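You operate a simulated robot arm through the tools that you are given. There is no shell and no other tool. Be economical: measure what you need, move in short steps, check, and stop when the job is done.

Carry out the task below with a simulated two-armed robot. There is one attempt and no reset: what you move stays moved.

## Task
Open the bottom drawer of the blue bench, put the black roll in the inside of the bottom drawer and shut the drawer again. Open the middle drawer of the green bench, take the presspaper piece on the top of the green bench and put it away in the inside of the green bench's middle drawer and shut the drawer again. Open the bottom drawer of the green bench, take the copper strip that says "57" from the top of the green bench and leave it in the inside of the green bench's bottom drawer and shut the drawer again. Open the middle drawer of the blue bench, take the cardboard core from the top of the green bench and put it in the inside of the middle drawer and shut the drawer again. Do these in any order. Set down upright: cardboard core.
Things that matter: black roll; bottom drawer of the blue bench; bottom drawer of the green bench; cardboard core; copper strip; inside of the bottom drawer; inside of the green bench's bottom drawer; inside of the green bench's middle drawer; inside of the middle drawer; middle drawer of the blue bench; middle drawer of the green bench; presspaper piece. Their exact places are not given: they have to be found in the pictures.

The check looks at the end state, three seconds after you hand in, the way a careful person would. Anything else that was tipped, shoved, dropped, spilled or broken makes it a failure.

## Robot
Two 7-joint arms with two-finger parallel grippers on one trunk, on a base that drives. Base frame: it is fixed to the floor where the robot stands at the start and does not move with it; the origin is under the middle of the robot, x ahead of it, y to its left, z up. Units: cm, degrees, N and s.
The left shoulder is at the start at [7, 13, 81.2], the right one opposite. With the tool pointing down near the work surface each hand reaches from about 10 to 34 cm from the robot's upright axis, wherever it stands, measured 20 degrees to its own side. Places, roughly: black roll [600, -25, 75]; bottom drawer of the blue bench [700, -10, 20]; bottom drawer of the green bench [340, 0, 40]; cardboard core (6x6x9 cm) [490, 20, 90]; copper strip [475, 0, 75]; inside of the bottom drawer [700, -20, 20]; inside of the green bench's bottom drawer [340, -10, 30]; inside of the green bench's middle drawer [340, -10, 50]; inside of the middle drawer [700, -20, 40]; middle drawer of the blue bench [700, -10, 50]; middle drawer of the green bench [340, 0, 50]; presspaper piece [425, 0, 75]. Payload 1.57 kg a hand.
Tool frame (each hand has its own): the origin (TCP) lies between the finger pads and is the grasp point; the fingertips stand 3 cm ahead of it; z points along the fingers, y is the line along which they close. The gripper opens to 8 cm. The fingers are 1.7 cm wide and 1.2 cm thick; the gripper's body (4 by 8.2 cm) begins 8 cm behind the TCP.
Orientation is that of the tool frame in the base frame, as a unit quaternion [x, y, z, w]. With the fingers straight down and closing along the base's y, the tool's x points along the base's -x, its y along +y and its z along -z.

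## Interface
- The arms move only by the tool step_arm. It takes "left_motion", "right_motion" or both (then of equal length, played together; a hand with none holds still); each is a list of rows, each a list of 7 numbers: the turn, a rotation vector about the tool's x, y, z in units of 90 degrees (1.0 is 90 degrees), then the shift along the tool's x, y, z in units of 250 mm (1.0 is 250 mm), then the finger opening in cm, from 0 to 8. In form: [[rx, ry, rz, dx, dy, dz, jaw], ...]. A call has 1 to 20 rows; each row is the pose to reach, as a shift and turn from the pose commanded when the call began, along the tool's axes at that moment. A call with a number of a shift or a turn outside -1 to 1 is refused whole. Each row takes 0.2 s and may step no farther than 5 cm and 8.6 degrees from the row before; otherwise, or with a gripper value out of range, the whole call is refused. A pose out of reach is approached as far as the arm can. The call stops where the force on the tool passes 40 N (or 10 N more than at its start, if that is more) or the arm is blocked; 0.2 s more then pass. Each finger travels about 10.8 cm/s and halts on what it meets, pressing with about 35 N; the grip force reading is that of the motor and also rises with nothing between the fingers. The clock runs only during rows and for 0.2 s after the last one: add rows that repeat a pose to give the fingers time. It gives the time, the measured TCP pose, the force on the tool (base axes), the opening and the grip force at its end, in the units of the frame above (readings bear some noise), with the torque about the TCP (base axes, N m) and any sound that the robot's microphone picked up, and new pictures: "show" is both (left out), scene, wrist or none (wrist: the cameras of the hands that moved).
- Cameras (640 x 400 px; columns grow to the right, rows downward): "scene" is now at [13.4, 0.02, 102.91]; the picture's right is [0.03, -1.00, 0.00], its down [-0.68, -0.02, -0.73] and it looks along [0.73, 0.02, -0.69] (base axes); focal length 231 px, centre (320, 200). "left" rides on the left gripper at [7.2, 0.7, -12.2] in its tool frame; the picture's right is [-0.09, 1.00, 0.00], its down [-0.84, -0.08, -0.54] and it looks along [-0.54, -0.05, 0.84] (tool axes); focal length 238 px, centre (320, 200). "right" rides on the right gripper at [7.2, -0.7, -12.2] in its tool frame; the picture's right is [0.09, 1.00, 0.00], its down [-0.84, 0.08, -0.54] and it looks along [-0.54, 0.05, 0.84] (tool axes); focal length 238 px, centre (320, 200).
- lift_body(by): slides the trunk up (or, below 0, down) by that many cm; the arms and the scene camera ride with it, the base frame stays. It gives what a move gives, with no picture.
- steer(legs): drives the robot by 1 to 6 legs, each [ahead, left, turn to the left] in cm, cm and degrees, along the robot's own axes; the way and the turn of a leg run together, so that a leg with both is an arc; at most 150 cm and 180 degrees a leg. The arms and the cameras ride along, it lands a little off, and it stops where it bumps. It gives what a move gives, and a new picture of the scene camera.
- aim_head(pan, tilt): turns the head with the scene camera to pan (to the left, within 86 degrees either way) and tilt (down, from -29 to 69), counted from straight ahead of the robot. It gives what a move gives, and a new picture of the scene camera.
- probe_pixels(camera, pixels): for up to 12 pixels [column, row] of the newest picture of that camera ("zoom" is the newest enlarged one), the place [x, y, z] in the base frame of the surface seen there, good to about 0.3 cm. No time passes.
- inspect(camera, box): a new picture of the part [left, top, right, bottom] of that camera's present view, enlarged. No time passes.
- sign_off(): hands the job in; it is judged then, once.

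Go step by step. Measure first, check grasps and placings, and put right what went wrong. The budget is 322 turns and 360 pictures, counting those below and the enlarged ones. Unless the task says otherwise, let go and move clear before handing in.

The tools are called after "Request:" by a JSON object that holds its "fn" and its "kwargs". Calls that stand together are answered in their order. step_arm: Moves the arms, as the interface text tells. Its arguments: {"type":"object","properties":{"left_motion":{"type":"array","items":{"type":"array","items":{"type":"number"}}},"right_motion":{"type":"array","items":{"type":"array","items":{"type":"number"}}},"show":{"type":"string","enum":["both","scene","wrist","none"]}},"required":[]} The other tools are called the same way: lift_body (by) slides the trunk up or down; steer (legs) drives the base; aim_head (pan, tilt) turns the head that bears the scene camera; probe_pixels (camera, pixels) gives the place of the surface under pixels of a picture; inspect (camera, box) takes an enlarged picture of a part of a camera's view; sign_off () hands the job in.

At the start:

```text
t: 0.0
left_eef_pos: [26.36, 11.59, 44.88]
left_orientation: [0.003, 0.999, 0.042, 0.0]
left_force: [0.0, -0.1, 0.6]
left_ft_torque: [-0.06, -0.02, -0.01]
left_width: 7.99
left_finger_force: 0.0
right_eef_pos: [25.49, -11.07, 45.18]
right_orientation: [0.0, 1.0, 0.001, 0.0]
right_force: [0.1, 0.0, 0.8]
right_ft_torque: [0.01, -0.01, 0.02]
right_width: 7.98
right_finger_force: 0.0
trunk travel left (down, up): [-45.0, 49.0]
robot x, y, heading: [-0.23, -0.14, 0.2]
head pan, tilt: [1.6, 43.2]
```

scene: 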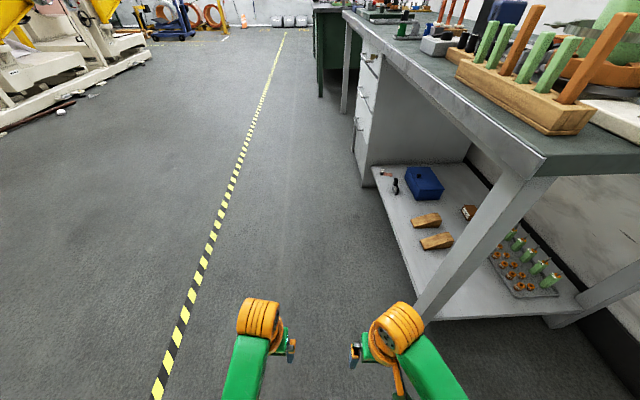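
right: 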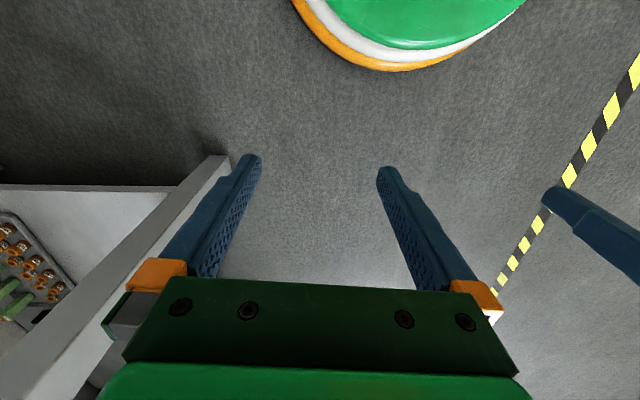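
left: 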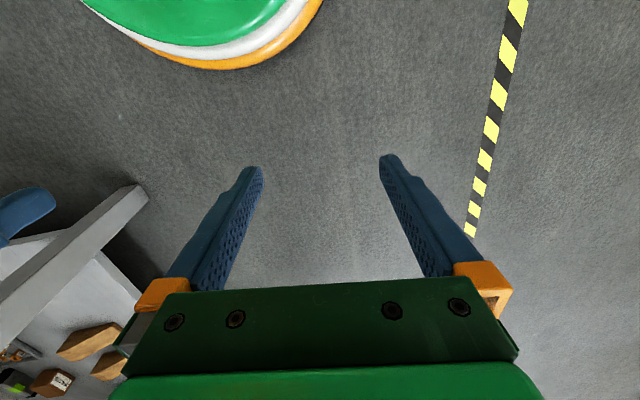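

The scene picture shows a grey bench on the right with a drawer stack around (365,110) and a green bench further on near (335,50). I'll look with the head level and probe.

Request:
{"fn": "aim_head", "kwargs": {"pan": -10, "tilt": 15}}

```text
t: 0.9
left_eef_pos: [26.4, 11.78, 44.85]
left_orientation: [0.004, 0.999, 0.044, 0.0]
left_force: [-0.9, 0.3, 0.3]
left_ft_torque: [0.02, 0.0, 0.02]
left_width: 7.98
left_finger_force: 0.1
right_eef_pos: [25.67, -10.9, 45.28]
right_orientation: [0.001, 1.0, 0.0, 0.001]
right_force: [0.2, -0.2, -0.8]
right_ft_torque: [0.04, 0.02, -0.01]
right_width: 8.02
right_finger_force: 0.1
trunk travel left (down, up): [-45.0, 49.0]
robot x, y, heading: [-0.11, 0.19, 0.1]
head pan, tilt: [-10.0, 15.0]
```

scene: 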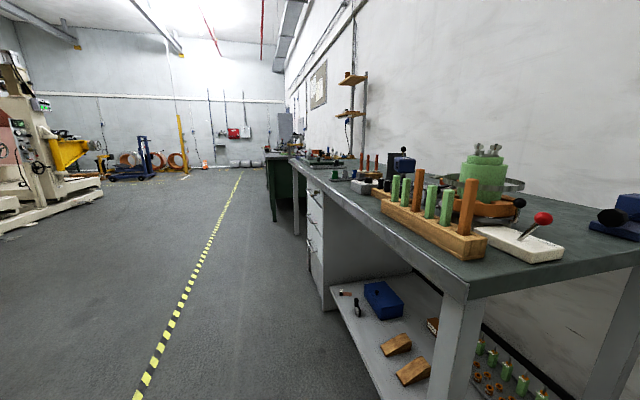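

Request:
{"fn": "inspect", "kwargs": {"camera": "scene", "box": [240, 100, 400, 300]}}

Request:
{"fn": "probe_pixels", "kwargs": {"camera": "scene", "pixels": [[312, 205], [316, 245], [325, 300], [330, 200], [455, 300], [290, 175], [272, 185], [275, 160], [330, 165], [298, 145], [375, 195], [240, 175]]}}

```text
2.00 times, centred on (320, 200) of scene
```

zoom: 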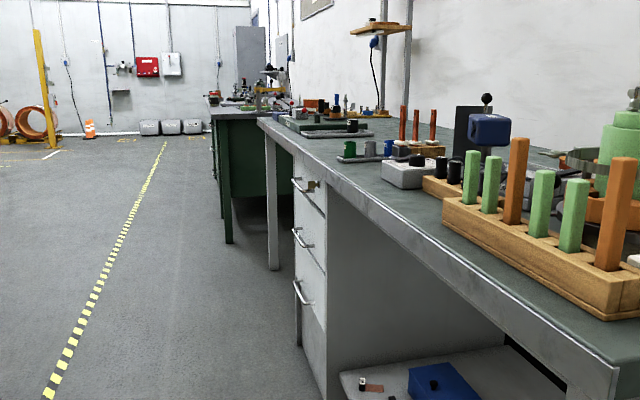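

```text
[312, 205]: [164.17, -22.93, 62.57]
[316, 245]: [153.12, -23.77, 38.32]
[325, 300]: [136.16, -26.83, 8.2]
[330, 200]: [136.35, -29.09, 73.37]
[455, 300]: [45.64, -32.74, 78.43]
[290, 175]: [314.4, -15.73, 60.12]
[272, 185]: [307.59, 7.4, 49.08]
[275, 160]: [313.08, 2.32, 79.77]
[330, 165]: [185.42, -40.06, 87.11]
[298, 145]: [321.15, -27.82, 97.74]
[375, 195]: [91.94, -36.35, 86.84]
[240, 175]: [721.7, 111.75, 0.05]
```

Grey bench front is about y=-25; the green bench starts at x≈310, y≈5. I'll drive to the aisle left and ahead.

Request:
{"fn": "steer", "kwargs": {"legs": [[0, 60, 0], [150, 0, 0], [130, 10, 0]]}}

Request:
{"fn": "aim_head", "kwargs": {"pan": -40, "tilt": 25}}

```text
t: 4.4
left_eef_pos: [28.64, 68.09, 44.66]
left_orientation: [-0.034, 0.999, 0.024, 0.001]
left_force: [-0.3, 0.9, -0.1]
left_ft_torque: [0.0, 0.01, 0.01]
left_width: 8.04
left_finger_force: 0.0
right_eef_pos: [29.5, 45.72, 45.67]
right_orientation: [-0.037, 0.999, -0.014, 0.004]
right_force: [-0.3, -1.1, -0.5]
right_ft_torque: [0.01, 0.01, -0.03]
right_width: 8.0
right_finger_force: 0.0
trunk travel left (down, up): [-45.0, 49.0]
robot x, y, heading: [3.19, 53.15, 4.2]
head pan, tilt: [-10.0, 15.0]
stopped in leg 1: the robot was blocked; the commanded pose is now the measured one
```

scene: 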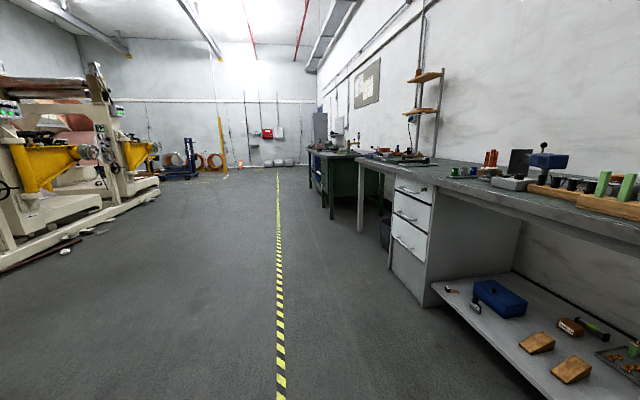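

```text
t: 5.3
left_eef_pos: [28.58, 68.05, 44.57]
left_orientation: [-0.034, 0.999, 0.025, 0.0]
left_force: [-0.8, -0.4, -0.5]
left_ft_torque: [0.02, 0.03, -0.01]
left_width: 7.99
left_finger_force: 0.1
right_eef_pos: [29.59, 45.64, 45.56]
right_orientation: [-0.039, 0.999, -0.016, 0.004]
right_force: [0.4, 0.0, -0.1]
right_ft_torque: [0.04, 0.02, 0.05]
right_width: 8.02
right_finger_force: 0.0
trunk travel left (down, up): [-45.0, 49.0]
robot x, y, heading: [3.35, 53.13, 4.0]
head pan, tilt: [-40.0, 25.0]
```

scene: 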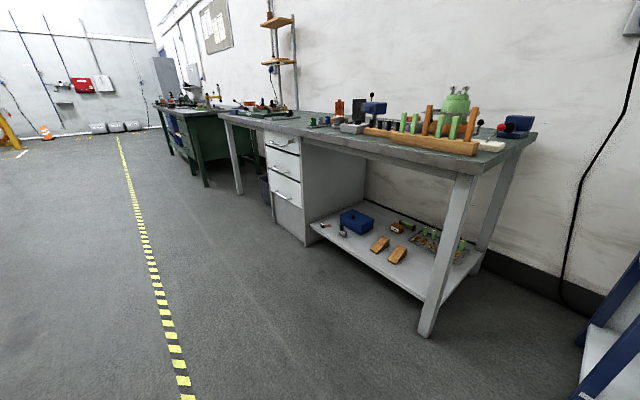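

It bumped something on its left at y≈53; the way ahead along the line is clear, so I drive on forward slightly to the right.

Request:
{"fn": "steer", "kwargs": {"legs": [[0, -4, -4], [150, 0, 0], [130, 0, 0]]}}

```text
t: 7.4
left_eef_pos: [28.73, 69.43, 44.07]
left_orientation: [-0.047, 0.999, 0.008, 0.002]
left_force: [0.2, -0.1, 0.2]
left_ft_torque: [-0.01, 0.0, 0.0]
left_width: 8.0
left_finger_force: 0.0
right_eef_pos: [30.36, 47.36, 45.88]
right_orientation: [-0.05, 0.998, -0.024, 0.015]
right_force: [0.5, 0.3, 0.2]
right_ft_torque: [-0.02, 0.0, 0.03]
right_width: 8.01
right_finger_force: 0.1
trunk travel left (down, up): [-45.0, 49.0]
robot x, y, heading: [4.05, 52.95, 5.5]
head pan, tilt: [-40.0, 25.0]
stopped in leg 2: the robot was blocked; the commanded pose is now the measured one
```

scene: 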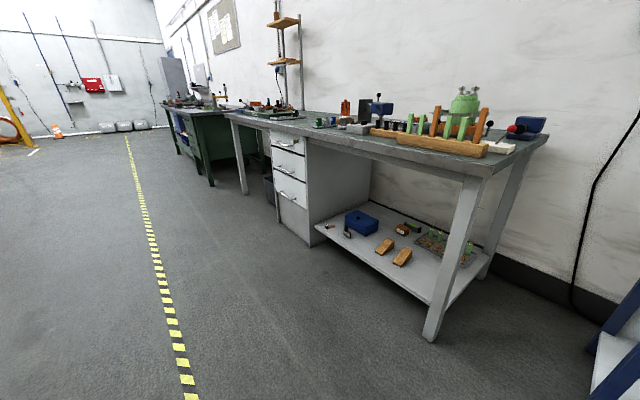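

Blocked again at once; I look to the left to see the obstacle.

Request:
{"fn": "aim_head", "kwargs": {"pan": 70, "tilt": 45}}

```text
t: 9.2
left_eef_pos: [28.77, 69.34, 44.11]
left_orientation: [-0.046, 0.999, 0.007, 0.002]
left_force: [0.1, -0.3, 0.3]
left_ft_torque: [0.0, -0.02, 0.02]
left_width: 7.98
left_finger_force: 0.0
right_eef_pos: [30.43, 47.29, 45.75]
right_orientation: [-0.05, 0.998, -0.024, 0.014]
right_force: [0.1, -0.3, 0.6]
right_ft_torque: [0.01, 0.0, -0.02]
right_width: 7.98
right_finger_force: 0.0
trunk travel left (down, up): [-45.0, 49.0]
robot x, y, heading: [3.92, 52.64, 5.5]
head pan, tilt: [70.0, 45.0]
```

scene: 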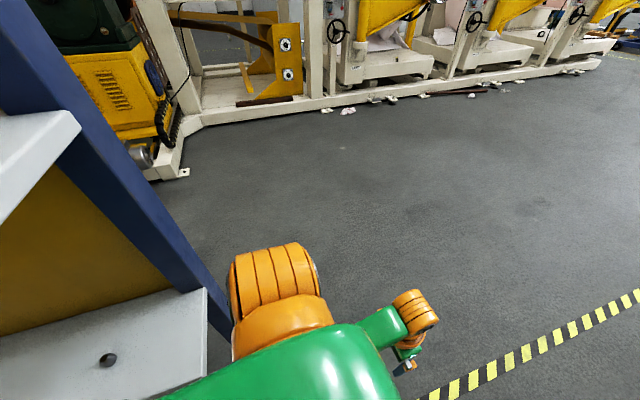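

A blue rack is against the left elbow. I back off to the right, then go ahead.

Request:
{"fn": "steer", "kwargs": {"legs": [[0, -25, -5], [150, 0, 0], [120, 20, 0]]}}

```text
t: 10.5
left_eef_pos: [28.39, 65.09, 43.48]
left_orientation: [0.029, 1.0, -0.01, 0.003]
left_force: [0.2, -0.7, 0.1]
left_ft_torque: [0.0, 0.02, 0.02]
left_width: 8.02
left_finger_force: 0.1
right_eef_pos: [27.23, 43.33, 46.02]
right_orientation: [0.025, 0.999, -0.034, 0.021]
right_force: [-0.2, 0.4, -0.7]
right_ft_torque: [-0.02, -0.02, 0.02]
right_width: 8.03
right_finger_force: 0.0
trunk travel left (down, up): [-45.0, 49.0]
robot x, y, heading: [1.06, 50.84, -3.0]
head pan, tilt: [70.0, 45.0]
stopped in leg 1: the robot was blocked; the commanded pose is now the measured one
```

scene: 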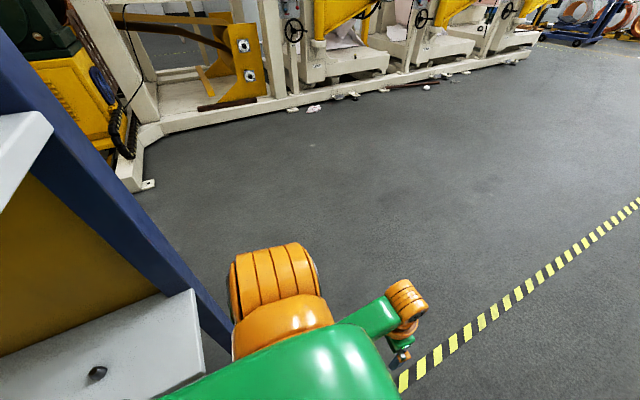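

Still touching; I move purely right without turning.

Request:
{"fn": "steer", "kwargs": {"legs": [[0, -15, 0]]}}

Request:
{"fn": "probe_pixels", "kwargs": {"camera": "scene", "pixels": [[180, 280], [120, 130], [215, 325], [240, 290], [200, 290], [60, 100]]}}

```text
t: 11.6
left_eef_pos: [27.71, 61.24, 42.9]
left_orientation: [0.094, 0.995, -0.025, 0.001]
left_force: [0.2, 0.8, -0.2]
left_ft_torque: [-0.01, -0.02, 0.01]
left_width: 8.0
left_finger_force: 0.0
right_eef_pos: [23.75, 40.28, 46.13]
right_orientation: [0.089, 0.995, -0.049, 0.024]
right_force: [0.9, 0.2, 0.8]
right_ft_torque: [-0.02, -0.01, 0.04]
right_width: 8.02
right_finger_force: 0.1
trunk travel left (down, up): [-45.0, 49.0]
robot x, y, heading: [-1.34, 49.61, -10.9]
head pan, tilt: [70.0, 45.0]
stopped in leg 1: the robot was blocked; the commanded pose is now the measured one
```

scene: 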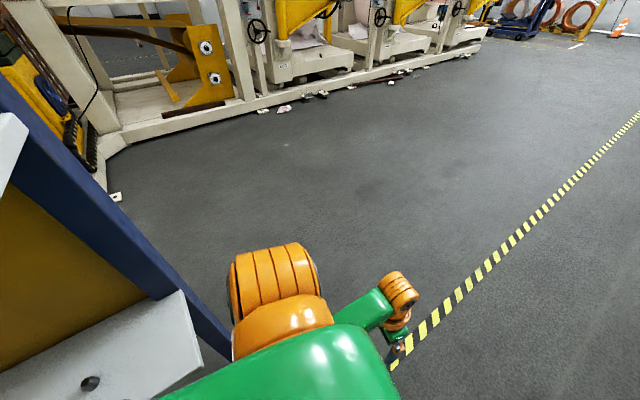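

```text
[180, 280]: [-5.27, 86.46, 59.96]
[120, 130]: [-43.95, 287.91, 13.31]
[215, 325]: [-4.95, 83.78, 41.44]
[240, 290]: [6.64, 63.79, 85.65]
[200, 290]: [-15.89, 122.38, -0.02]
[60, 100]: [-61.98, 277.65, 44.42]
```

The base turned while pushed; I look right/behind for what it catches on.

Request:
{"fn": "aim_head", "kwargs": {"pan": -80, "tilt": 45}}

Request:
{"fn": "aim_head", "kwargs": {"pan": 86, "tilt": 60}}

```text
t: 14.0
left_eef_pos: [27.74, 61.28, 42.9]
left_orientation: [0.094, 0.995, -0.025, 0.002]
left_force: [-0.2, -0.7, -0.5]
left_ft_torque: [0.01, 0.02, -0.01]
left_width: 7.97
left_finger_force: 0.1
right_eef_pos: [23.85, 40.07, 46.06]
right_orientation: [0.089, 0.995, -0.047, 0.024]
right_force: [-0.4, 0.3, -0.1]
right_ft_torque: [0.03, 0.04, -0.01]
right_width: 8.0
right_finger_force: 0.1
trunk travel left (down, up): [-45.0, 49.0]
robot x, y, heading: [-1.28, 49.81, -10.5]
head pan, tilt: [-80.0, 45.0]
```

scene: 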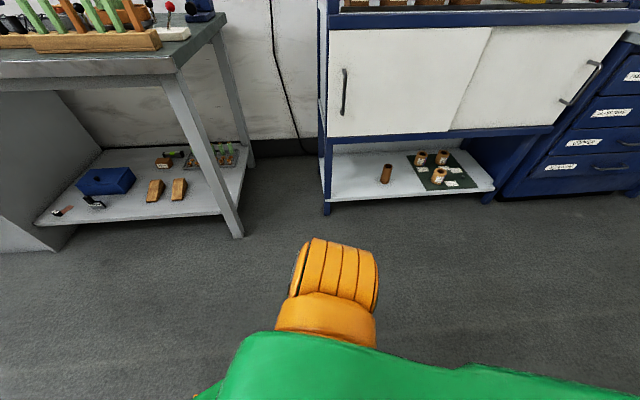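

```text
t: 16.5
left_eef_pos: [27.67, 61.34, 42.94]
left_orientation: [0.094, 0.995, -0.024, 0.001]
left_force: [-0.5, -0.5, -0.7]
left_ft_torque: [0.02, 0.02, -0.01]
left_width: 7.99
left_finger_force: 0.0
right_eef_pos: [23.82, 40.1, 45.92]
right_orientation: [0.089, 0.995, -0.047, 0.024]
right_force: [-1.2, -0.5, -0.5]
right_ft_torque: [0.02, -0.01, -0.02]
right_width: 8.01
right_finger_force: 0.0
trunk travel left (down, up): [-45.0, 49.0]
robot x, y, heading: [-1.41, 49.41, -10.6]
head pan, tilt: [85.9, 60.0]
```

scene: 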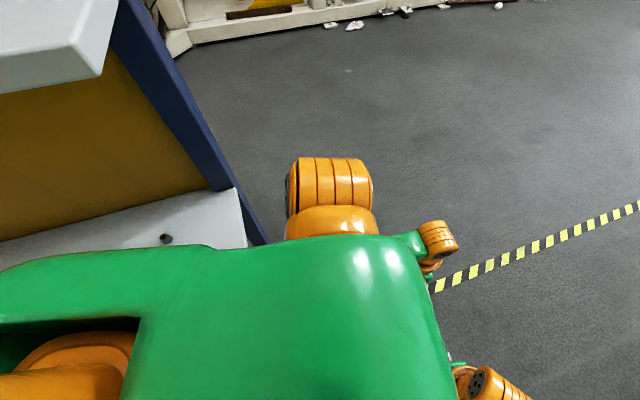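

The rack's corner is close to the base's left rear. I try a short diagonal ahead-right.

Request:
{"fn": "steer", "kwargs": {"legs": [[10, -10, 0]]}}

```text
t: 17.7
left_eef_pos: [27.93, 62.78, 42.32]
left_orientation: [0.087, 0.995, -0.041, 0.001]
left_force: [-0.4, 0.5, 0.3]
left_ft_torque: [-0.01, 0.0, -0.01]
left_width: 8.04
left_finger_force: 0.1
right_eef_pos: [24.5, 41.78, 45.92]
right_orientation: [0.083, 0.994, -0.061, 0.028]
right_force: [0.0, -0.8, -0.6]
right_ft_torque: [0.03, 0.02, 0.03]
right_width: 8.01
right_finger_force: 0.2
trunk travel left (down, up): [-45.0, 49.0]
robot x, y, heading: [-1.13, 49.6, -10.0]
head pan, tilt: [85.9, 60.0]
stopped in leg 1: the robot was blocked; the commanded pose is now the measured one
```

scene: 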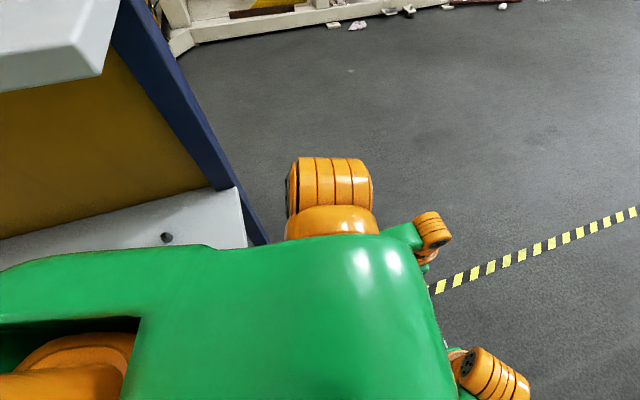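

The hands' heights differ (42.3 vs 45.9): the base is leaning, likely wedged under the rack's low shelf at the left rear. I pull right while turning left.

Request:
{"fn": "steer", "kwargs": {"legs": [[0, -15, 10]]}}

```text
t: 18.8
left_eef_pos: [27.58, 60.85, 41.73]
left_orientation: [0.128, 0.99, -0.057, -0.001]
left_force: [0.4, -0.1, 0.5]
left_ft_torque: [-0.03, 0.0, 0.01]
left_width: 8.02
left_finger_force: 0.0
right_eef_pos: [22.5, 40.23, 45.99]
right_orientation: [0.121, 0.989, -0.077, 0.026]
right_force: [0.8, 0.7, -0.6]
right_ft_torque: [0.01, 0.01, -0.03]
right_width: 8.01
right_finger_force: 0.1
trunk travel left (down, up): [-45.0, 49.0]
robot x, y, heading: [-2.77, 48.4, -14.5]
head pan, tilt: [85.9, 60.0]
stopped in leg 1: the robot was blocked; the commanded pose is now the measured one
```

scene: 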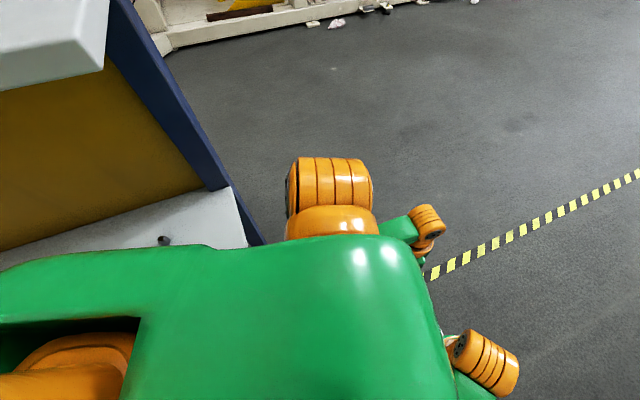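

The rack keeps the same place in the picture while the floor moves, so it may be moving with me. I measure its pose.

Request:
{"fn": "probe_pixels", "kwargs": {"camera": "scene", "pixels": [[140, 40], [200, 160], [255, 238], [215, 220], [80, 80], [100, 160], [220, 250], [30, 40], [30, 242], [163, 240]]}}

Request:
{"fn": "aim_head", "kwargs": {"pan": 86, "tilt": 15}}

```text
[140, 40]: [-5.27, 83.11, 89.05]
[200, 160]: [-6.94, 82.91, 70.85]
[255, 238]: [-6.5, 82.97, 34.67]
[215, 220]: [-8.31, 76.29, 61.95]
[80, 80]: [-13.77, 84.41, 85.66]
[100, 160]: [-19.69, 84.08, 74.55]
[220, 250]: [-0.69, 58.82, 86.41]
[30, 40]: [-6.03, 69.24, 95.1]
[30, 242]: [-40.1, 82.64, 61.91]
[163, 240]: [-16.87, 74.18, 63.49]
```

```text
t: 20.0
left_eef_pos: [27.59, 60.76, 41.68]
left_orientation: [0.127, 0.99, -0.055, 0.0]
left_force: [-1.0, -0.1, 0.3]
left_ft_torque: [-0.01, -0.01, -0.02]
left_width: 7.99
left_finger_force: 0.2
right_eef_pos: [22.51, 40.28, 46.02]
right_orientation: [0.12, 0.989, -0.077, 0.025]
right_force: [-1.5, -0.5, -0.6]
right_ft_torque: [0.02, 0.0, 0.02]
right_width: 7.99
right_finger_force: 0.1
trunk travel left (down, up): [-45.0, 49.0]
robot x, y, heading: [-2.55, 48.89, -14.6]
head pan, tilt: [85.9, 15.0]
```

scene: 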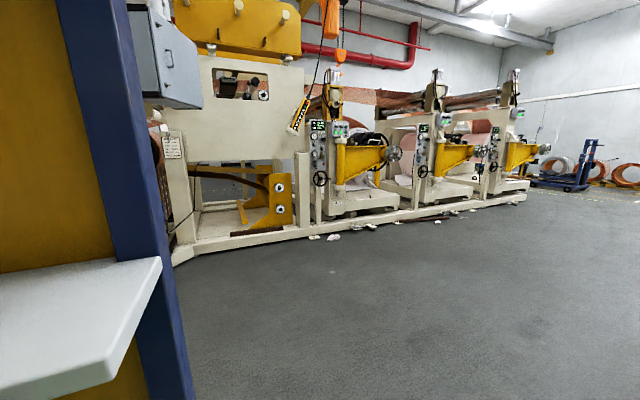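

A tall yellow/blue shelf panel stands at y≈84 with shelves reaching toward me; my upper arm may be hooked between them. I look down at my own arm and measure it.

Request:
{"fn": "aim_head", "kwargs": {"pan": 86, "tilt": 69}}

Request:
{"fn": "probe_pixels", "kwargs": {"camera": "scene", "pixels": [[100, 210], [20, 230], [200, 210], [300, 230], [400, 250], [330, 150], [80, 320], [20, 330], [250, 280], [10, 60], [150, 170], [420, 200]]}}

```text
t: 21.2
left_eef_pos: [27.56, 60.79, 41.63]
left_orientation: [0.127, 0.99, -0.056, -0.001]
left_force: [-0.2, -0.5, -0.5]
left_ft_torque: [0.0, 0.01, 0.0]
left_width: 8.02
left_finger_force: 0.0
right_eef_pos: [22.57, 40.31, 46.08]
right_orientation: [0.121, 0.989, -0.077, 0.026]
right_force: [-0.9, -0.1, 0.5]
right_ft_torque: [0.0, 0.01, -0.01]
right_width: 7.98
right_finger_force: 0.1
trunk travel left (down, up): [-45.0, 49.0]
robot x, y, heading: [-2.67, 48.78, -14.7]
head pan, tilt: [85.9, 68.8]
```

scene: 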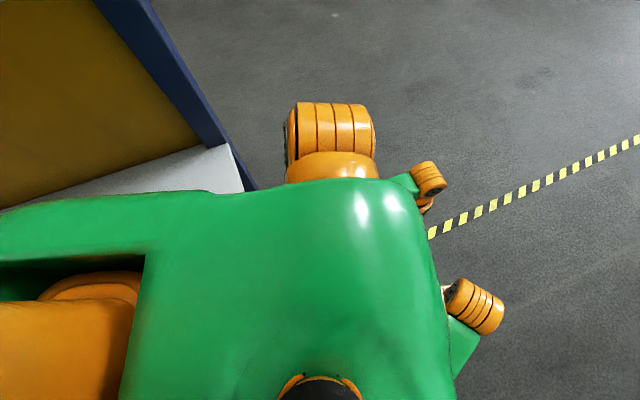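

```text
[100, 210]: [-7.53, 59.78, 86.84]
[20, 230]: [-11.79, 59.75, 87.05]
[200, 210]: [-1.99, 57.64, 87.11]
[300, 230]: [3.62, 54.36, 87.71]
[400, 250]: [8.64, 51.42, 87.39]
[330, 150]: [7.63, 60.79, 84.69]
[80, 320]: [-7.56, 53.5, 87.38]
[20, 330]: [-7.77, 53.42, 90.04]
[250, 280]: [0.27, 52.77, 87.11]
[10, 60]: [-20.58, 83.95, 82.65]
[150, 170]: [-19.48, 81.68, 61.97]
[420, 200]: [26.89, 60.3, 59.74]
```

The green is my torso top; the arm is in front. The start wrist pictures showed my round base's edge at (230,60); I measure the base's size from there.

Request:
{"fn": "inspect", "kwargs": {"camera": "left", "box": [0, 0, 640, 400]}}

Request:
{"fn": "probe_pixels", "kwargs": {"camera": "left", "pixels": [[140, 45], [220, 68], [320, 10], [250, 20]]}}

Request:
{"fn": "probe_pixels", "kwargs": {"camera": "right", "pixels": [[310, 30], [400, 70], [500, 20], [420, 20]]}}

```text
1.00 times, centred on (320, 200) of left (not enlarged: the box is as wide or as high as the picture)
```

zoom: 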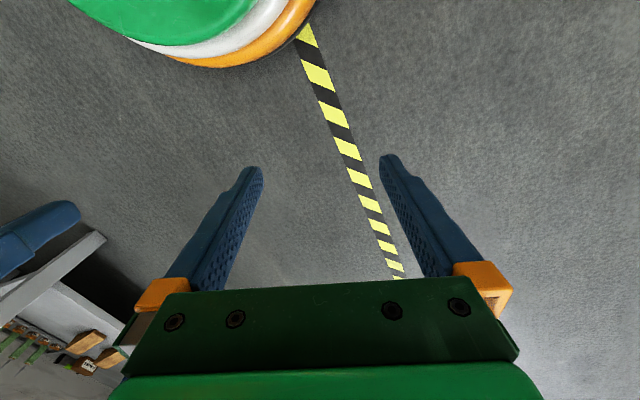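

```text
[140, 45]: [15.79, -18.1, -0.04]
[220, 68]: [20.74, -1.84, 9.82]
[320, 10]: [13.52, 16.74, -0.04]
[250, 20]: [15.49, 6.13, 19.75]
```

```text
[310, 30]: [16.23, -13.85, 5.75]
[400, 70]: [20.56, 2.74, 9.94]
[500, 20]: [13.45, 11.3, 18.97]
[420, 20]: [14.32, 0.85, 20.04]
```

My base is round with radius ≈21 cm. I test which motions are free: a turn to the left in place.

Request:
{"fn": "steer", "kwargs": {"legs": [[0, 0, 12]]}}

```text
t: 22.4
left_eef_pos: [28.43, 64.42, 41.51]
left_orientation: [0.074, 0.996, -0.057, 0.002]
left_force: [0.5, 0.3, 1.2]
left_ft_torque: [-0.01, 0.02, 0.01]
left_width: 7.99
left_finger_force: 0.0
right_eef_pos: [25.49, 43.27, 46.07]
right_orientation: [0.067, 0.995, -0.075, 0.029]
right_force: [-0.2, 1.1, 0.7]
right_ft_torque: [-0.04, 0.05, 0.0]
right_width: 8.01
right_finger_force: 0.1
trunk travel left (down, up): [-45.0, 49.0]
robot x, y, heading: [-0.69, 49.09, -8.2]
head pan, tilt: [85.9, 68.8]
```

scene: 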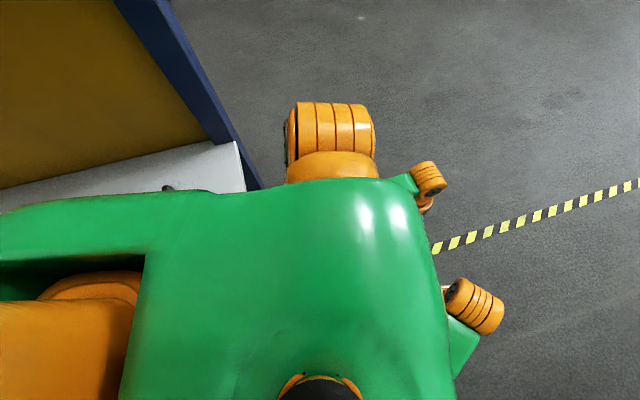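

It turned about 6°. Now try straight ahead a little.

Request:
{"fn": "steer", "kwargs": {"legs": [[8, 0, 5]]}}

Request:
{"fn": "probe_pixels", "kwargs": {"camera": "scene", "pixels": [[200, 110], [240, 165], [180, 170], [245, 190], [100, 100], [130, 30]]}}

```text
t: 23.4
left_eef_pos: [28.69, 70.7, 41.17]
left_orientation: [-0.018, 0.998, -0.063, 0.007]
left_force: [0.1, -0.1, -0.4]
left_ft_torque: [0.03, 0.01, 0.01]
left_width: 8.0
left_finger_force: 0.1
right_eef_pos: [29.65, 49.0, 45.57]
right_orientation: [-0.023, 0.995, -0.088, 0.036]
right_force: [0.3, -0.7, -0.1]
right_ft_torque: [0.04, -0.04, 0.03]
right_width: 8.01
right_finger_force: 0.0
trunk travel left (down, up): [-45.0, 49.0]
robot x, y, heading: [3.03, 49.71, 2.3]
head pan, tilt: [85.9, 68.8]
```

scene: 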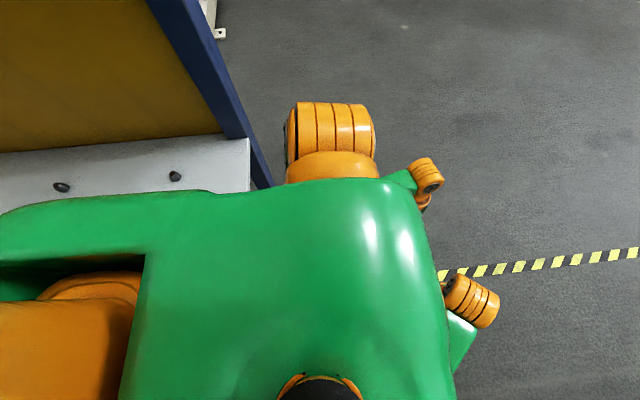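

```text
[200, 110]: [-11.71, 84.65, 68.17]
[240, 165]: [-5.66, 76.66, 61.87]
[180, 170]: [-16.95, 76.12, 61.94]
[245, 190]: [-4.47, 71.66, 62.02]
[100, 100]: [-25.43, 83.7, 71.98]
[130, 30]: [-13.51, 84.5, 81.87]
```

It advanced ~4 cm and the rack itself stays put (shelf z=62, panel y≈84). I continue ahead.

Request:
{"fn": "steer", "kwargs": {"legs": [[15, 0, 3]]}}

```text
t: 24.8
left_eef_pos: [42.23, 73.37, 40.86]
left_orientation: [-0.042, 0.996, -0.073, 0.01]
left_force: [0.6, 0.0, 0.7]
left_ft_torque: [0.02, 0.01, -0.01]
left_width: 8.02
left_finger_force: 0.0
right_eef_pos: [44.51, 51.68, 45.55]
right_orientation: [-0.047, 0.993, -0.097, 0.041]
right_force: [-0.8, 0.3, 1.2]
right_ft_torque: [0.03, 0.01, 0.0]
right_width: 8.01
right_finger_force: 0.0
trunk travel left (down, up): [-45.0, 49.0]
robot x, y, heading: [17.77, 50.8, 4.8]
head pan, tilt: [85.9, 68.8]
```

scene: 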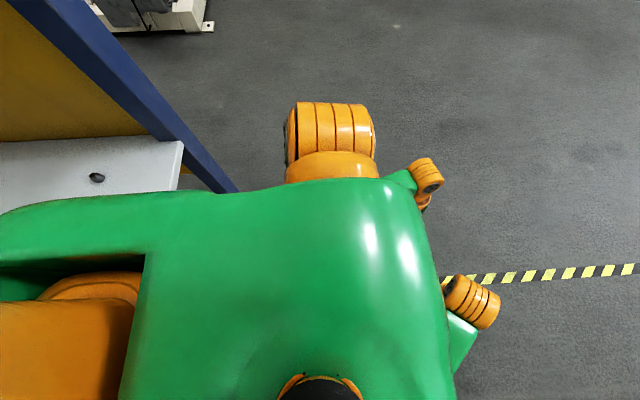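

Free now (x=17.8). Continue ahead and then look back at the rack to make sure it stands.

Request:
{"fn": "steer", "kwargs": {"legs": [[60, -5, -5]]}}

Request:
{"fn": "aim_head", "kwargs": {"pan": 86, "tilt": 20}}

```text
t: 28.1
left_eef_pos: [102.39, 69.29, 40.8]
left_orientation: [-0.007, 0.997, -0.072, 0.008]
left_force: [0.2, 0.1, -0.7]
left_ft_torque: [-0.01, -0.01, 0.03]
left_width: 7.97
left_finger_force: 0.1
right_eef_pos: [103.17, 47.63, 45.67]
right_orientation: [-0.011, 0.994, -0.099, 0.036]
right_force: [-0.8, 0.1, 0.3]
right_ft_torque: [0.03, -0.02, 0.0]
right_width: 8.0
right_finger_force: 0.1
trunk travel left (down, up): [-45.0, 49.0]
robot x, y, heading: [76.12, 48.64, 0.8]
head pan, tilt: [85.9, 68.8]
```

scene: 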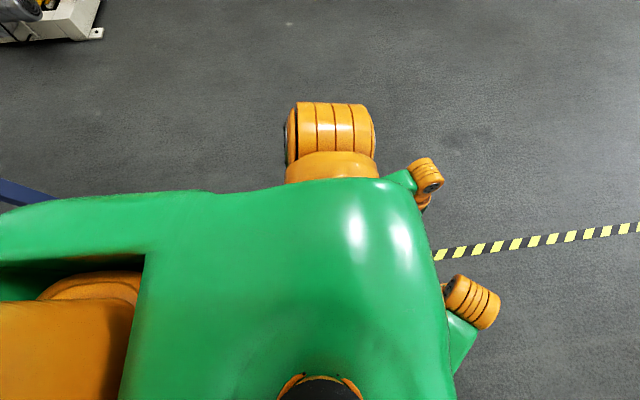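

```text
t: 29.3
left_eef_pos: [102.58, 69.36, 40.88]
left_orientation: [-0.008, 0.997, -0.072, 0.008]
left_force: [-0.4, 0.2, 0.3]
left_ft_torque: [0.03, 0.05, 0.04]
left_width: 7.99
left_finger_force: 0.2
right_eef_pos: [103.23, 47.55, 45.63]
right_orientation: [-0.012, 0.994, -0.098, 0.037]
right_force: [-0.5, -0.6, 0.0]
right_ft_torque: [0.02, 0.01, 0.01]
right_width: 7.95
right_finger_force: 0.1
trunk travel left (down, up): [-45.0, 49.0]
robot x, y, heading: [76.6, 48.56, 0.6]
head pan, tilt: [85.9, 20.0]
```

scene: 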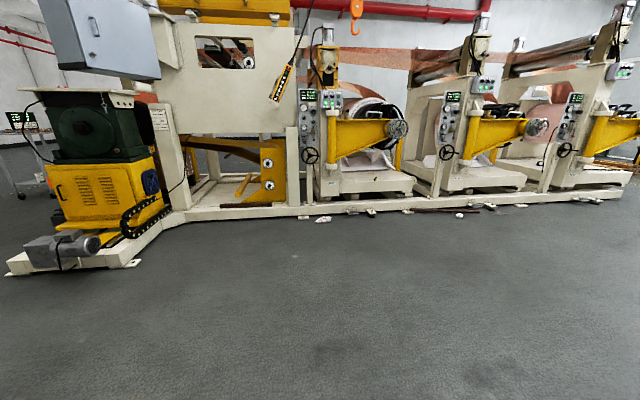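

Free and driving normally. Continue to the green bench.

Request:
{"fn": "steer", "kwargs": {"legs": [[150, 0, 0], [60, 15, 0]]}}

Request:
{"fn": "aim_head", "kwargs": {"pan": -40, "tilt": 25}}

```text
t: 40.0
left_eef_pos: [315.62, 88.26, 40.89]
left_orientation: [-0.012, 0.997, -0.072, 0.008]
left_force: [-1.2, -1.0, 0.4]
left_ft_torque: [-0.01, 0.01, 0.0]
left_width: 7.98
left_finger_force: 0.1
right_eef_pos: [316.55, 66.46, 45.62]
right_orientation: [-0.015, 0.994, -0.099, 0.038]
right_force: [-0.3, -0.2, -0.3]
right_ft_torque: [0.01, -0.03, 0.02]
right_width: 7.98
right_finger_force: 0.0
trunk travel left (down, up): [-45.0, 49.0]
robot x, y, heading: [290.09, 67.08, 1.3]
head pan, tilt: [85.9, 20.0]
```

scene: 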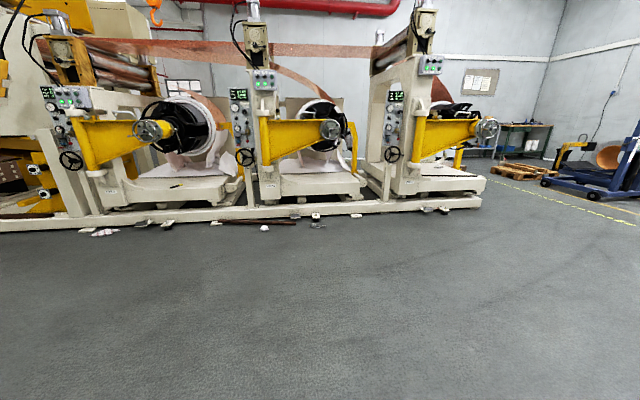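

```text
t: 42.0
left_eef_pos: [315.66, 88.21, 40.93]
left_orientation: [-0.011, 0.997, -0.073, 0.008]
left_force: [-0.7, -0.2, -0.8]
left_ft_torque: [-0.01, 0.01, -0.02]
left_width: 7.99
left_finger_force: 0.0
right_eef_pos: [316.58, 66.33, 45.52]
right_orientation: [-0.015, 0.994, -0.098, 0.037]
right_force: [0.2, -0.2, -0.3]
right_ft_torque: [-0.02, -0.01, 0.0]
right_width: 7.98
right_finger_force: 0.1
trunk travel left (down, up): [-45.0, 49.0]
robot x, y, heading: [289.91, 67.13, 1.1]
head pan, tilt: [-40.0, 25.0]
```

scene: 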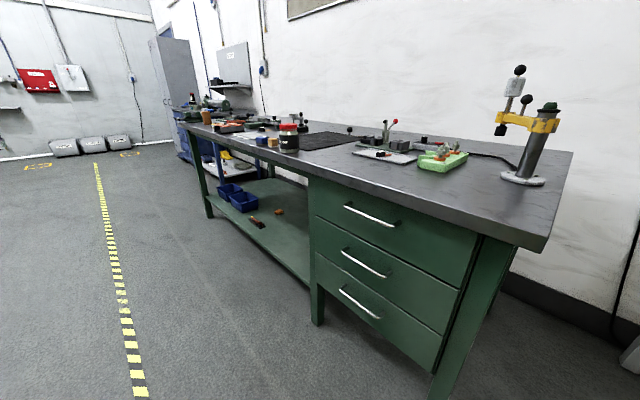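

The green bench has three drawers with handles at (370,215), (362,264), (358,303). I measure these and the tabletop items.

Request:
{"fn": "probe_pixels", "kwargs": {"camera": "scene", "pixels": [[346, 208], [399, 225], [343, 253], [385, 276], [340, 290], [378, 316], [470, 260], [318, 185], [545, 250], [187, 127], [330, 260], [440, 340]]}}

Request:
{"fn": "inspect", "kwargs": {"camera": "scene", "box": [170, 90, 490, 290]}}

```text
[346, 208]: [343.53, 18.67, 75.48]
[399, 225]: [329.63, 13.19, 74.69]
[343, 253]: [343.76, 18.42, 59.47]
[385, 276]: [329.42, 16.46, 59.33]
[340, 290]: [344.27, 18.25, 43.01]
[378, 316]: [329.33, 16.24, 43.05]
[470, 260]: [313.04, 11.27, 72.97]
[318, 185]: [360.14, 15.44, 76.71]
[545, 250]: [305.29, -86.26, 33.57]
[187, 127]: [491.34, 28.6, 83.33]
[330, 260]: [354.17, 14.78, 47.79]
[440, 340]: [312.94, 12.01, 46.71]
```

```text
2.00 times, centred on (330, 190) of scene
```

zoom: 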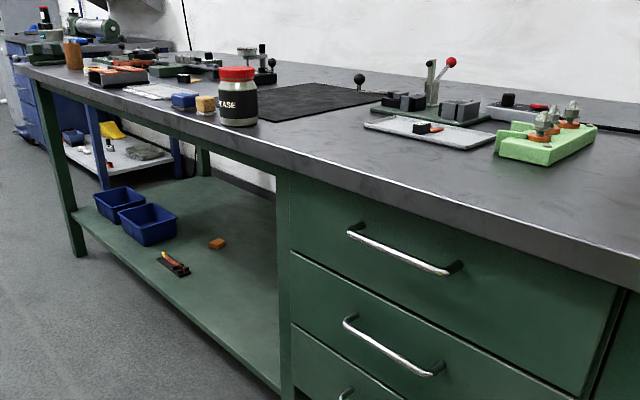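

Now drive along to look at the tabletop from in front, turning to face the bench.

Request:
{"fn": "steer", "kwargs": {"legs": [[135, 12, 0], [0, 0, -85]]}}

Request:
{"fn": "lift_body", "kwargs": {"by": 25}}

Request:
{"fn": "aim_head", "kwargs": {"pan": 0, "tilt": 40}}

```text
t: 52.3
left_eef_pos: [449.97, 58.08, 40.78]
left_orientation: [0.65, 0.757, -0.06, -0.041]
left_force: [0.3, 0.2, -0.2]
left_ft_torque: [0.01, 0.03, 0.01]
left_width: 8.0
left_finger_force: 0.0
right_eef_pos: [428.24, 54.39, 45.54]
right_orientation: [0.646, 0.756, -0.099, -0.037]
right_force: [-0.3, 0.0, 0.4]
right_ft_torque: [0.03, 0.01, -0.02]
right_width: 8.0
right_finger_force: 0.0
trunk travel left (down, up): [-45.0, 49.0]
robot x, y, heading: [425.43, 80.78, -81.5]
head pan, tilt: [-40.0, 25.0]
```

scene: 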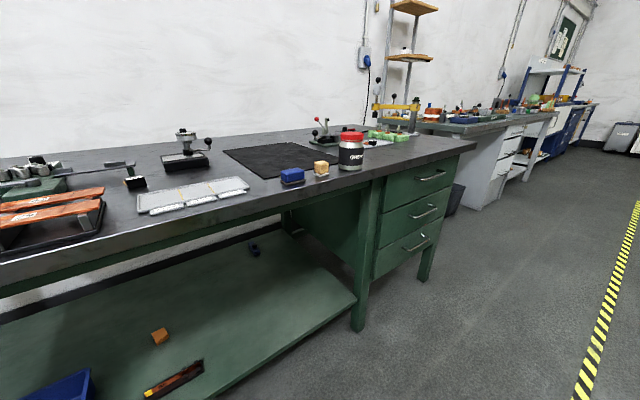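

```text
t: 54.9
left_eef_pos: [449.89, 58.15, 65.85]
left_orientation: [0.65, 0.756, -0.059, -0.042]
left_force: [0.1, -1.0, -0.6]
left_ft_torque: [-0.01, -0.01, -0.01]
left_width: 8.02
left_finger_force: 0.1
right_eef_pos: [428.13, 54.58, 70.67]
right_orientation: [0.645, 0.756, -0.099, -0.037]
right_force: [0.9, -0.8, 0.2]
right_ft_torque: [0.01, 0.01, 0.03]
right_width: 8.01
right_finger_force: 0.2
trunk travel left (down, up): [-70.0, 24.0]
robot x, y, heading: [425.51, 81.07, -81.4]
head pan, tilt: [-40.0, 25.0]
```

```text
t: 56.0
left_eef_pos: [449.81, 58.11, 65.69]
left_orientation: [0.65, 0.756, -0.06, -0.042]
left_force: [0.5, 1.2, -0.1]
left_ft_torque: [0.01, -0.02, 0.02]
left_width: 7.98
left_finger_force: 0.0
right_eef_pos: [428.15, 54.4, 70.57]
right_orientation: [0.645, 0.757, -0.099, -0.037]
right_force: [0.5, 0.7, 0.0]
right_ft_torque: [-0.02, 0.0, -0.02]
right_width: 8.03
right_finger_force: 0.1
trunk travel left (down, up): [-70.0, 24.0]
robot x, y, heading: [425.49, 81.2, -81.4]
head pan, tilt: [0.0, 40.0]
```

scene: 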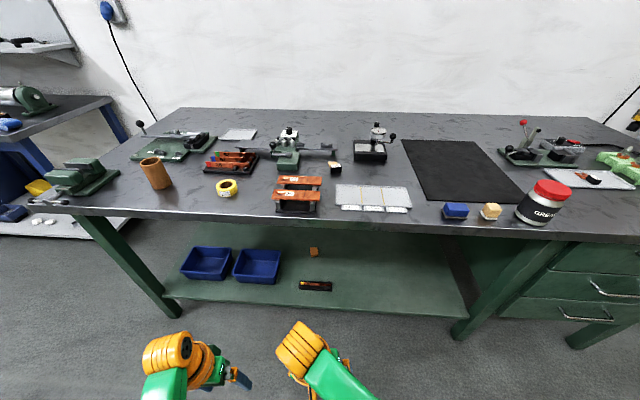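

I see the core (157,172), yellow tape (228,187), copper strips (297,190) and (232,160), a pale sheet (372,197). Zoom in.

Request:
{"fn": "inspect", "kwargs": {"camera": "scene", "box": [180, 120, 340, 220]}}

Request:
{"fn": "inspect", "kwargs": {"camera": "scene", "box": [320, 120, 500, 230]}}

```text
4.00 times, centred on (260, 170) of scene
```

zoom: 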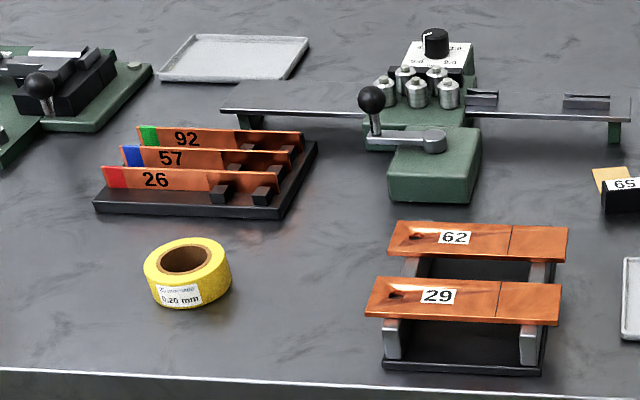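

```text
3.56 times, centred on (410, 175) of scene
```

zoom: 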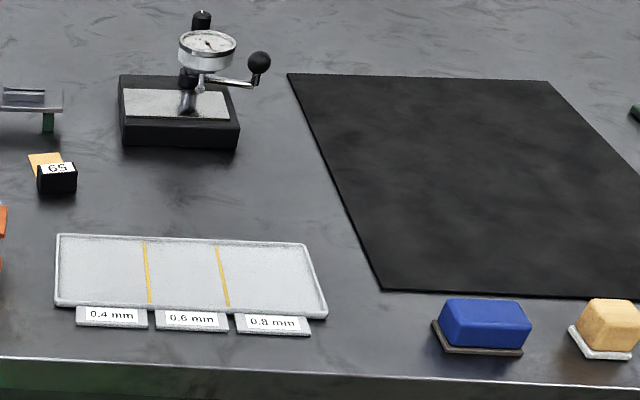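

The "57" strip is the middle one in the rack. The little tan piece with the black block near (332,166) may be the presspaper; look closer and measure.

Request:
{"fn": "inspect", "kwargs": {"camera": "scene", "box": [315, 150, 355, 175]}}

Request:
{"fn": "probe_pixels", "kwargs": {"camera": "scene", "pixels": [[332, 163], [336, 169], [157, 162], [157, 186], [228, 180], [206, 167], [225, 158], [253, 164], [350, 150], [300, 215], [298, 194], [400, 200]]}}

Request:
{"fn": "inspect", "kwargs": {"camera": "scene", "box": [490, 110, 640, 230]}}

```text
16.00 times, centred on (335, 162) of scene
```

zoom: 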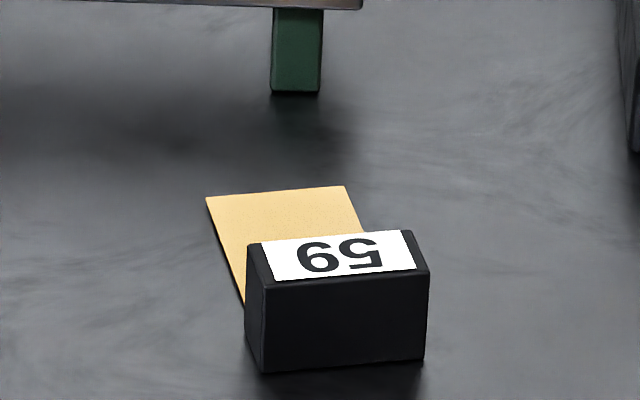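

```text
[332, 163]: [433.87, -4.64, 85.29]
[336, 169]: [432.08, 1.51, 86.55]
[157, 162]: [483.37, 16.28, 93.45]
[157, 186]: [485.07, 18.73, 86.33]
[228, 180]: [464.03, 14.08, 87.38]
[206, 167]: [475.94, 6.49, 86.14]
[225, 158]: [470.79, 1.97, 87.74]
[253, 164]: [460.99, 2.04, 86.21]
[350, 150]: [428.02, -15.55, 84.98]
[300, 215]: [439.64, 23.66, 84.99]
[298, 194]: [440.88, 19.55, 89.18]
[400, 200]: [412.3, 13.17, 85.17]
```

```text
3.33 times, centred on (565, 170) of scene
```

zoom: 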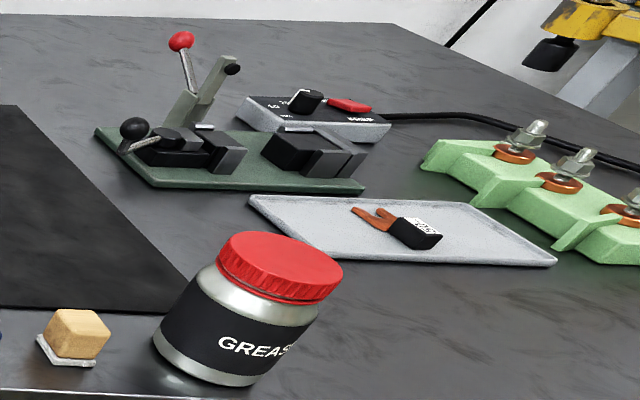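

Presspaper with black grip block at (433,0), strip 57 at ~(469,2), core at (484,17), table z≈85. I need to know how near I can stand: measure the lower shelf and table edge.

Request:
{"fn": "probe_pixels", "kwargs": {"camera": "scene", "pixels": [[320, 314], [400, 314], [320, 270], [190, 297], [300, 222], [150, 212], [460, 237], [100, 220], [170, 310], [460, 335]]}}

```text
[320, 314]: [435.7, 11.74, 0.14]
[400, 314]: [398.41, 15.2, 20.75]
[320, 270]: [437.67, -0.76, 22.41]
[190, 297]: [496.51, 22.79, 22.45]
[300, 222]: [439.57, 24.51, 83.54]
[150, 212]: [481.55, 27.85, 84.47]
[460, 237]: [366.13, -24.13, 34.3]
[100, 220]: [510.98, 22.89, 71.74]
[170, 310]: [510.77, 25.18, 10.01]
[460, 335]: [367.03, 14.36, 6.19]
```

Shelf front edge is at y≈17 with underside ≈20, so my base rim fits up to it. I raise the trunk and lift the hands above the table, levelling the left tool a bit.

Request:
{"fn": "lift_body", "kwargs": {"by": 23}}

Request:
{"fn": "step_arm", "kwargs": {"left_motion": [[0, 0, 0, 0, 0, -0.16, 4], [0, 0, 0, 0, 0, -0.32, 4], [0, 0, 0, 0, 0, -0.48, 4], [0, 0, 0, 0, 0, -0.5, 4]], "right_motion": [[0, 0, 0, 0, 0, -0.16, 4], [0, 0, 0, 0, 0, -0.32, 4], [0, 0, 0, 0, 0, -0.36, 4], [0, 0, 0, 0, 0, -0.36, 4]], "show": "scene"}}

```text
t: 58.4
left_eef_pos: [449.8, 58.12, 88.91]
left_orientation: [0.65, 0.756, -0.06, -0.041]
left_force: [-0.6, -0.7, 0.2]
left_ft_torque: [-0.02, 0.04, -0.04]
left_width: 8.01
left_finger_force: 0.1
right_eef_pos: [428.27, 54.41, 93.49]
right_orientation: [0.645, 0.757, -0.1, -0.037]
right_force: [-1.2, 0.0, 0.2]
right_ft_torque: [-0.04, 0.01, 0.0]
right_width: 8.03
right_finger_force: 0.0
trunk travel left (down, up): [-93.0, 1.0]
robot x, y, heading: [425.62, 81.22, -81.5]
head pan, tilt: [0.0, 40.0]
```

```text
t: 59.4
left_eef_pos: [451.52, 58.7, 101.22]
left_orientation: [0.65, 0.757, -0.059, -0.042]
left_force: [0.1, 0.4, -0.1]
left_ft_torque: [0.0, 0.0, -0.02]
left_width: 3.99
left_finger_force: 0.1
right_eef_pos: [428.33, 54.4, 93.63]
right_orientation: [0.646, 0.756, -0.099, -0.037]
right_force: [-0.5, 0.5, -0.1]
right_ft_torque: [-0.04, -0.02, 0.0]
right_width: 4.0
right_finger_force: 0.1
right hand out of reach, approached as far as the arm can: row 1, 2, 3, 4
trunk travel left (down, up): [-93.0, 1.0]
robot x, y, heading: [425.34, 81.04, -81.2]
head pan, tilt: [0.0, 40.0]
```

scene: 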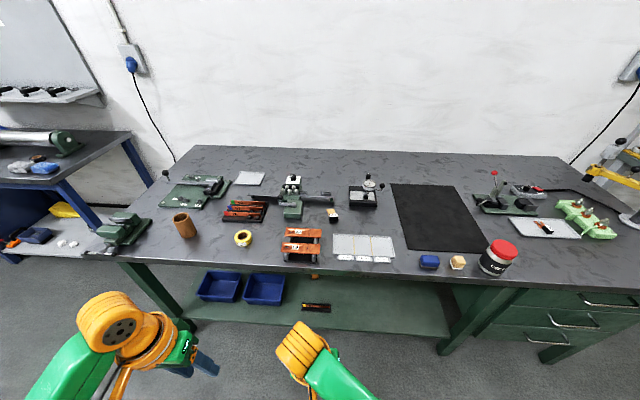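

The right hand didn't rise (joint limit in its twisted pose). I level both tools and draw the right hand back.

Request:
{"fn": "step_arm", "kwargs": {"left_motion": [[-0.05, 0, 0, 0, 0, 0, 4], [-0.093, 0.01, 0, 0, 0, 0, 4], [-0.093, 0.01, 0, 0, 0, 0, 4]], "right_motion": [[-0.06, 0.02, 0, 0, 0, 0, 4], [-0.127, 0.046, 0, 0, -0.06, 0, 4], [-0.127, 0.046, 0, 0, -0.1, 0, 4]], "show": "scene"}}

```text
t: 60.2
left_eef_pos: [451.68, 58.66, 101.2]
left_orientation: [0.652, 0.758, 0.002, 0.0]
left_force: [-0.5, -0.4, 0.0]
left_ft_torque: [0.01, -0.02, 0.02]
left_width: 4.0
left_finger_force: 0.1
right_eef_pos: [423.49, 53.29, 93.14]
right_orientation: [0.647, 0.761, -0.022, -0.022]
right_force: [0.9, -0.5, -0.1]
right_ft_torque: [0.0, 0.02, 0.01]
right_width: 4.0
right_finger_force: 0.1
trunk travel left (down, up): [-93.0, 1.0]
robot x, y, heading: [425.66, 80.94, -81.3]
head pan, tilt: [0.0, 40.0]
```

scene: 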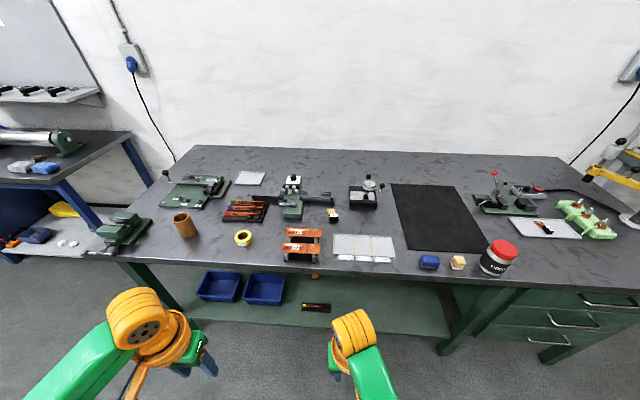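

Now raise the right hand and look with wrist cameras as I drive in. First raise.

Request:
{"fn": "step_arm", "kwargs": {"right_motion": [[0, 0, 0, 0, -0.1, -0.15, 4], [0, 0, 0, 0, -0.2, -0.3, 4], [0, 0, 0, 0, -0.24, -0.4, 4], [0, 0, 0, 0, -0.24, -0.4, 4]], "show": "none"}}

Request:
{"fn": "steer", "kwargs": {"legs": [[18, -8, -3]]}}

```text
t: 60.6
left_eef_pos: [451.49, 58.51, 101.21]
left_orientation: [0.652, 0.758, 0.002, 0.001]
left_force: [0.1, -0.5, -0.3]
left_ft_torque: [0.0, -0.05, 0.02]
left_width: 4.0
left_finger_force: 0.0
right_eef_pos: [417.34, 52.0, 93.19]
right_orientation: [0.644, 0.758, -0.072, -0.066]
right_force: [0.4, 0.5, -1.2]
right_ft_torque: [-0.03, 0.03, -0.02]
right_width: 4.02
right_finger_force: 0.1
right hand out of reach, approached as far as the arm can: row 1
trunk travel left (down, up): [-93.0, 1.0]
robot x, y, heading: [425.55, 80.86, -81.2]
head pan, tilt: [0.0, 40.0]
stopped in row 1 (right hand): the arm was blocked; the commanded pose is now the measured one
```

```text
t: 62.2
left_eef_pos: [444.98, 38.48, 101.27]
left_orientation: [0.671, 0.741, 0.0, 0.001]
left_force: [-0.4, 0.5, -0.1]
left_ft_torque: [0.01, 0.01, 0.01]
left_width: 4.02
left_finger_force: 0.1
right_eef_pos: [410.54, 33.65, 93.41]
right_orientation: [0.663, 0.742, -0.074, -0.067]
right_force: [0.1, 0.6, -1.0]
right_ft_torque: [-0.06, 0.03, -0.01]
right_width: 4.0
right_finger_force: 0.0
trunk travel left (down, up): [-93.0, 1.0]
robot x, y, heading: [419.8, 61.63, -84.2]
head pan, tilt: [0.0, 40.0]
```

scene: 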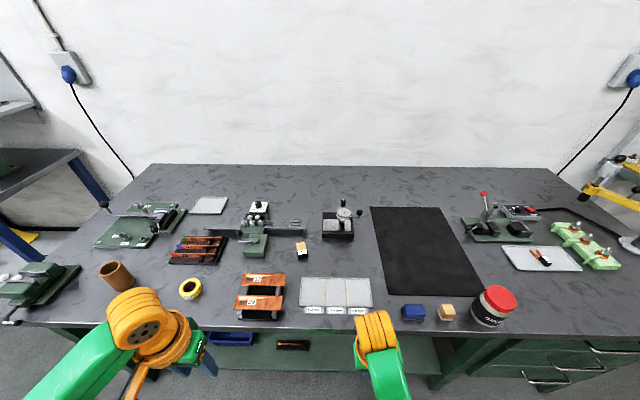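

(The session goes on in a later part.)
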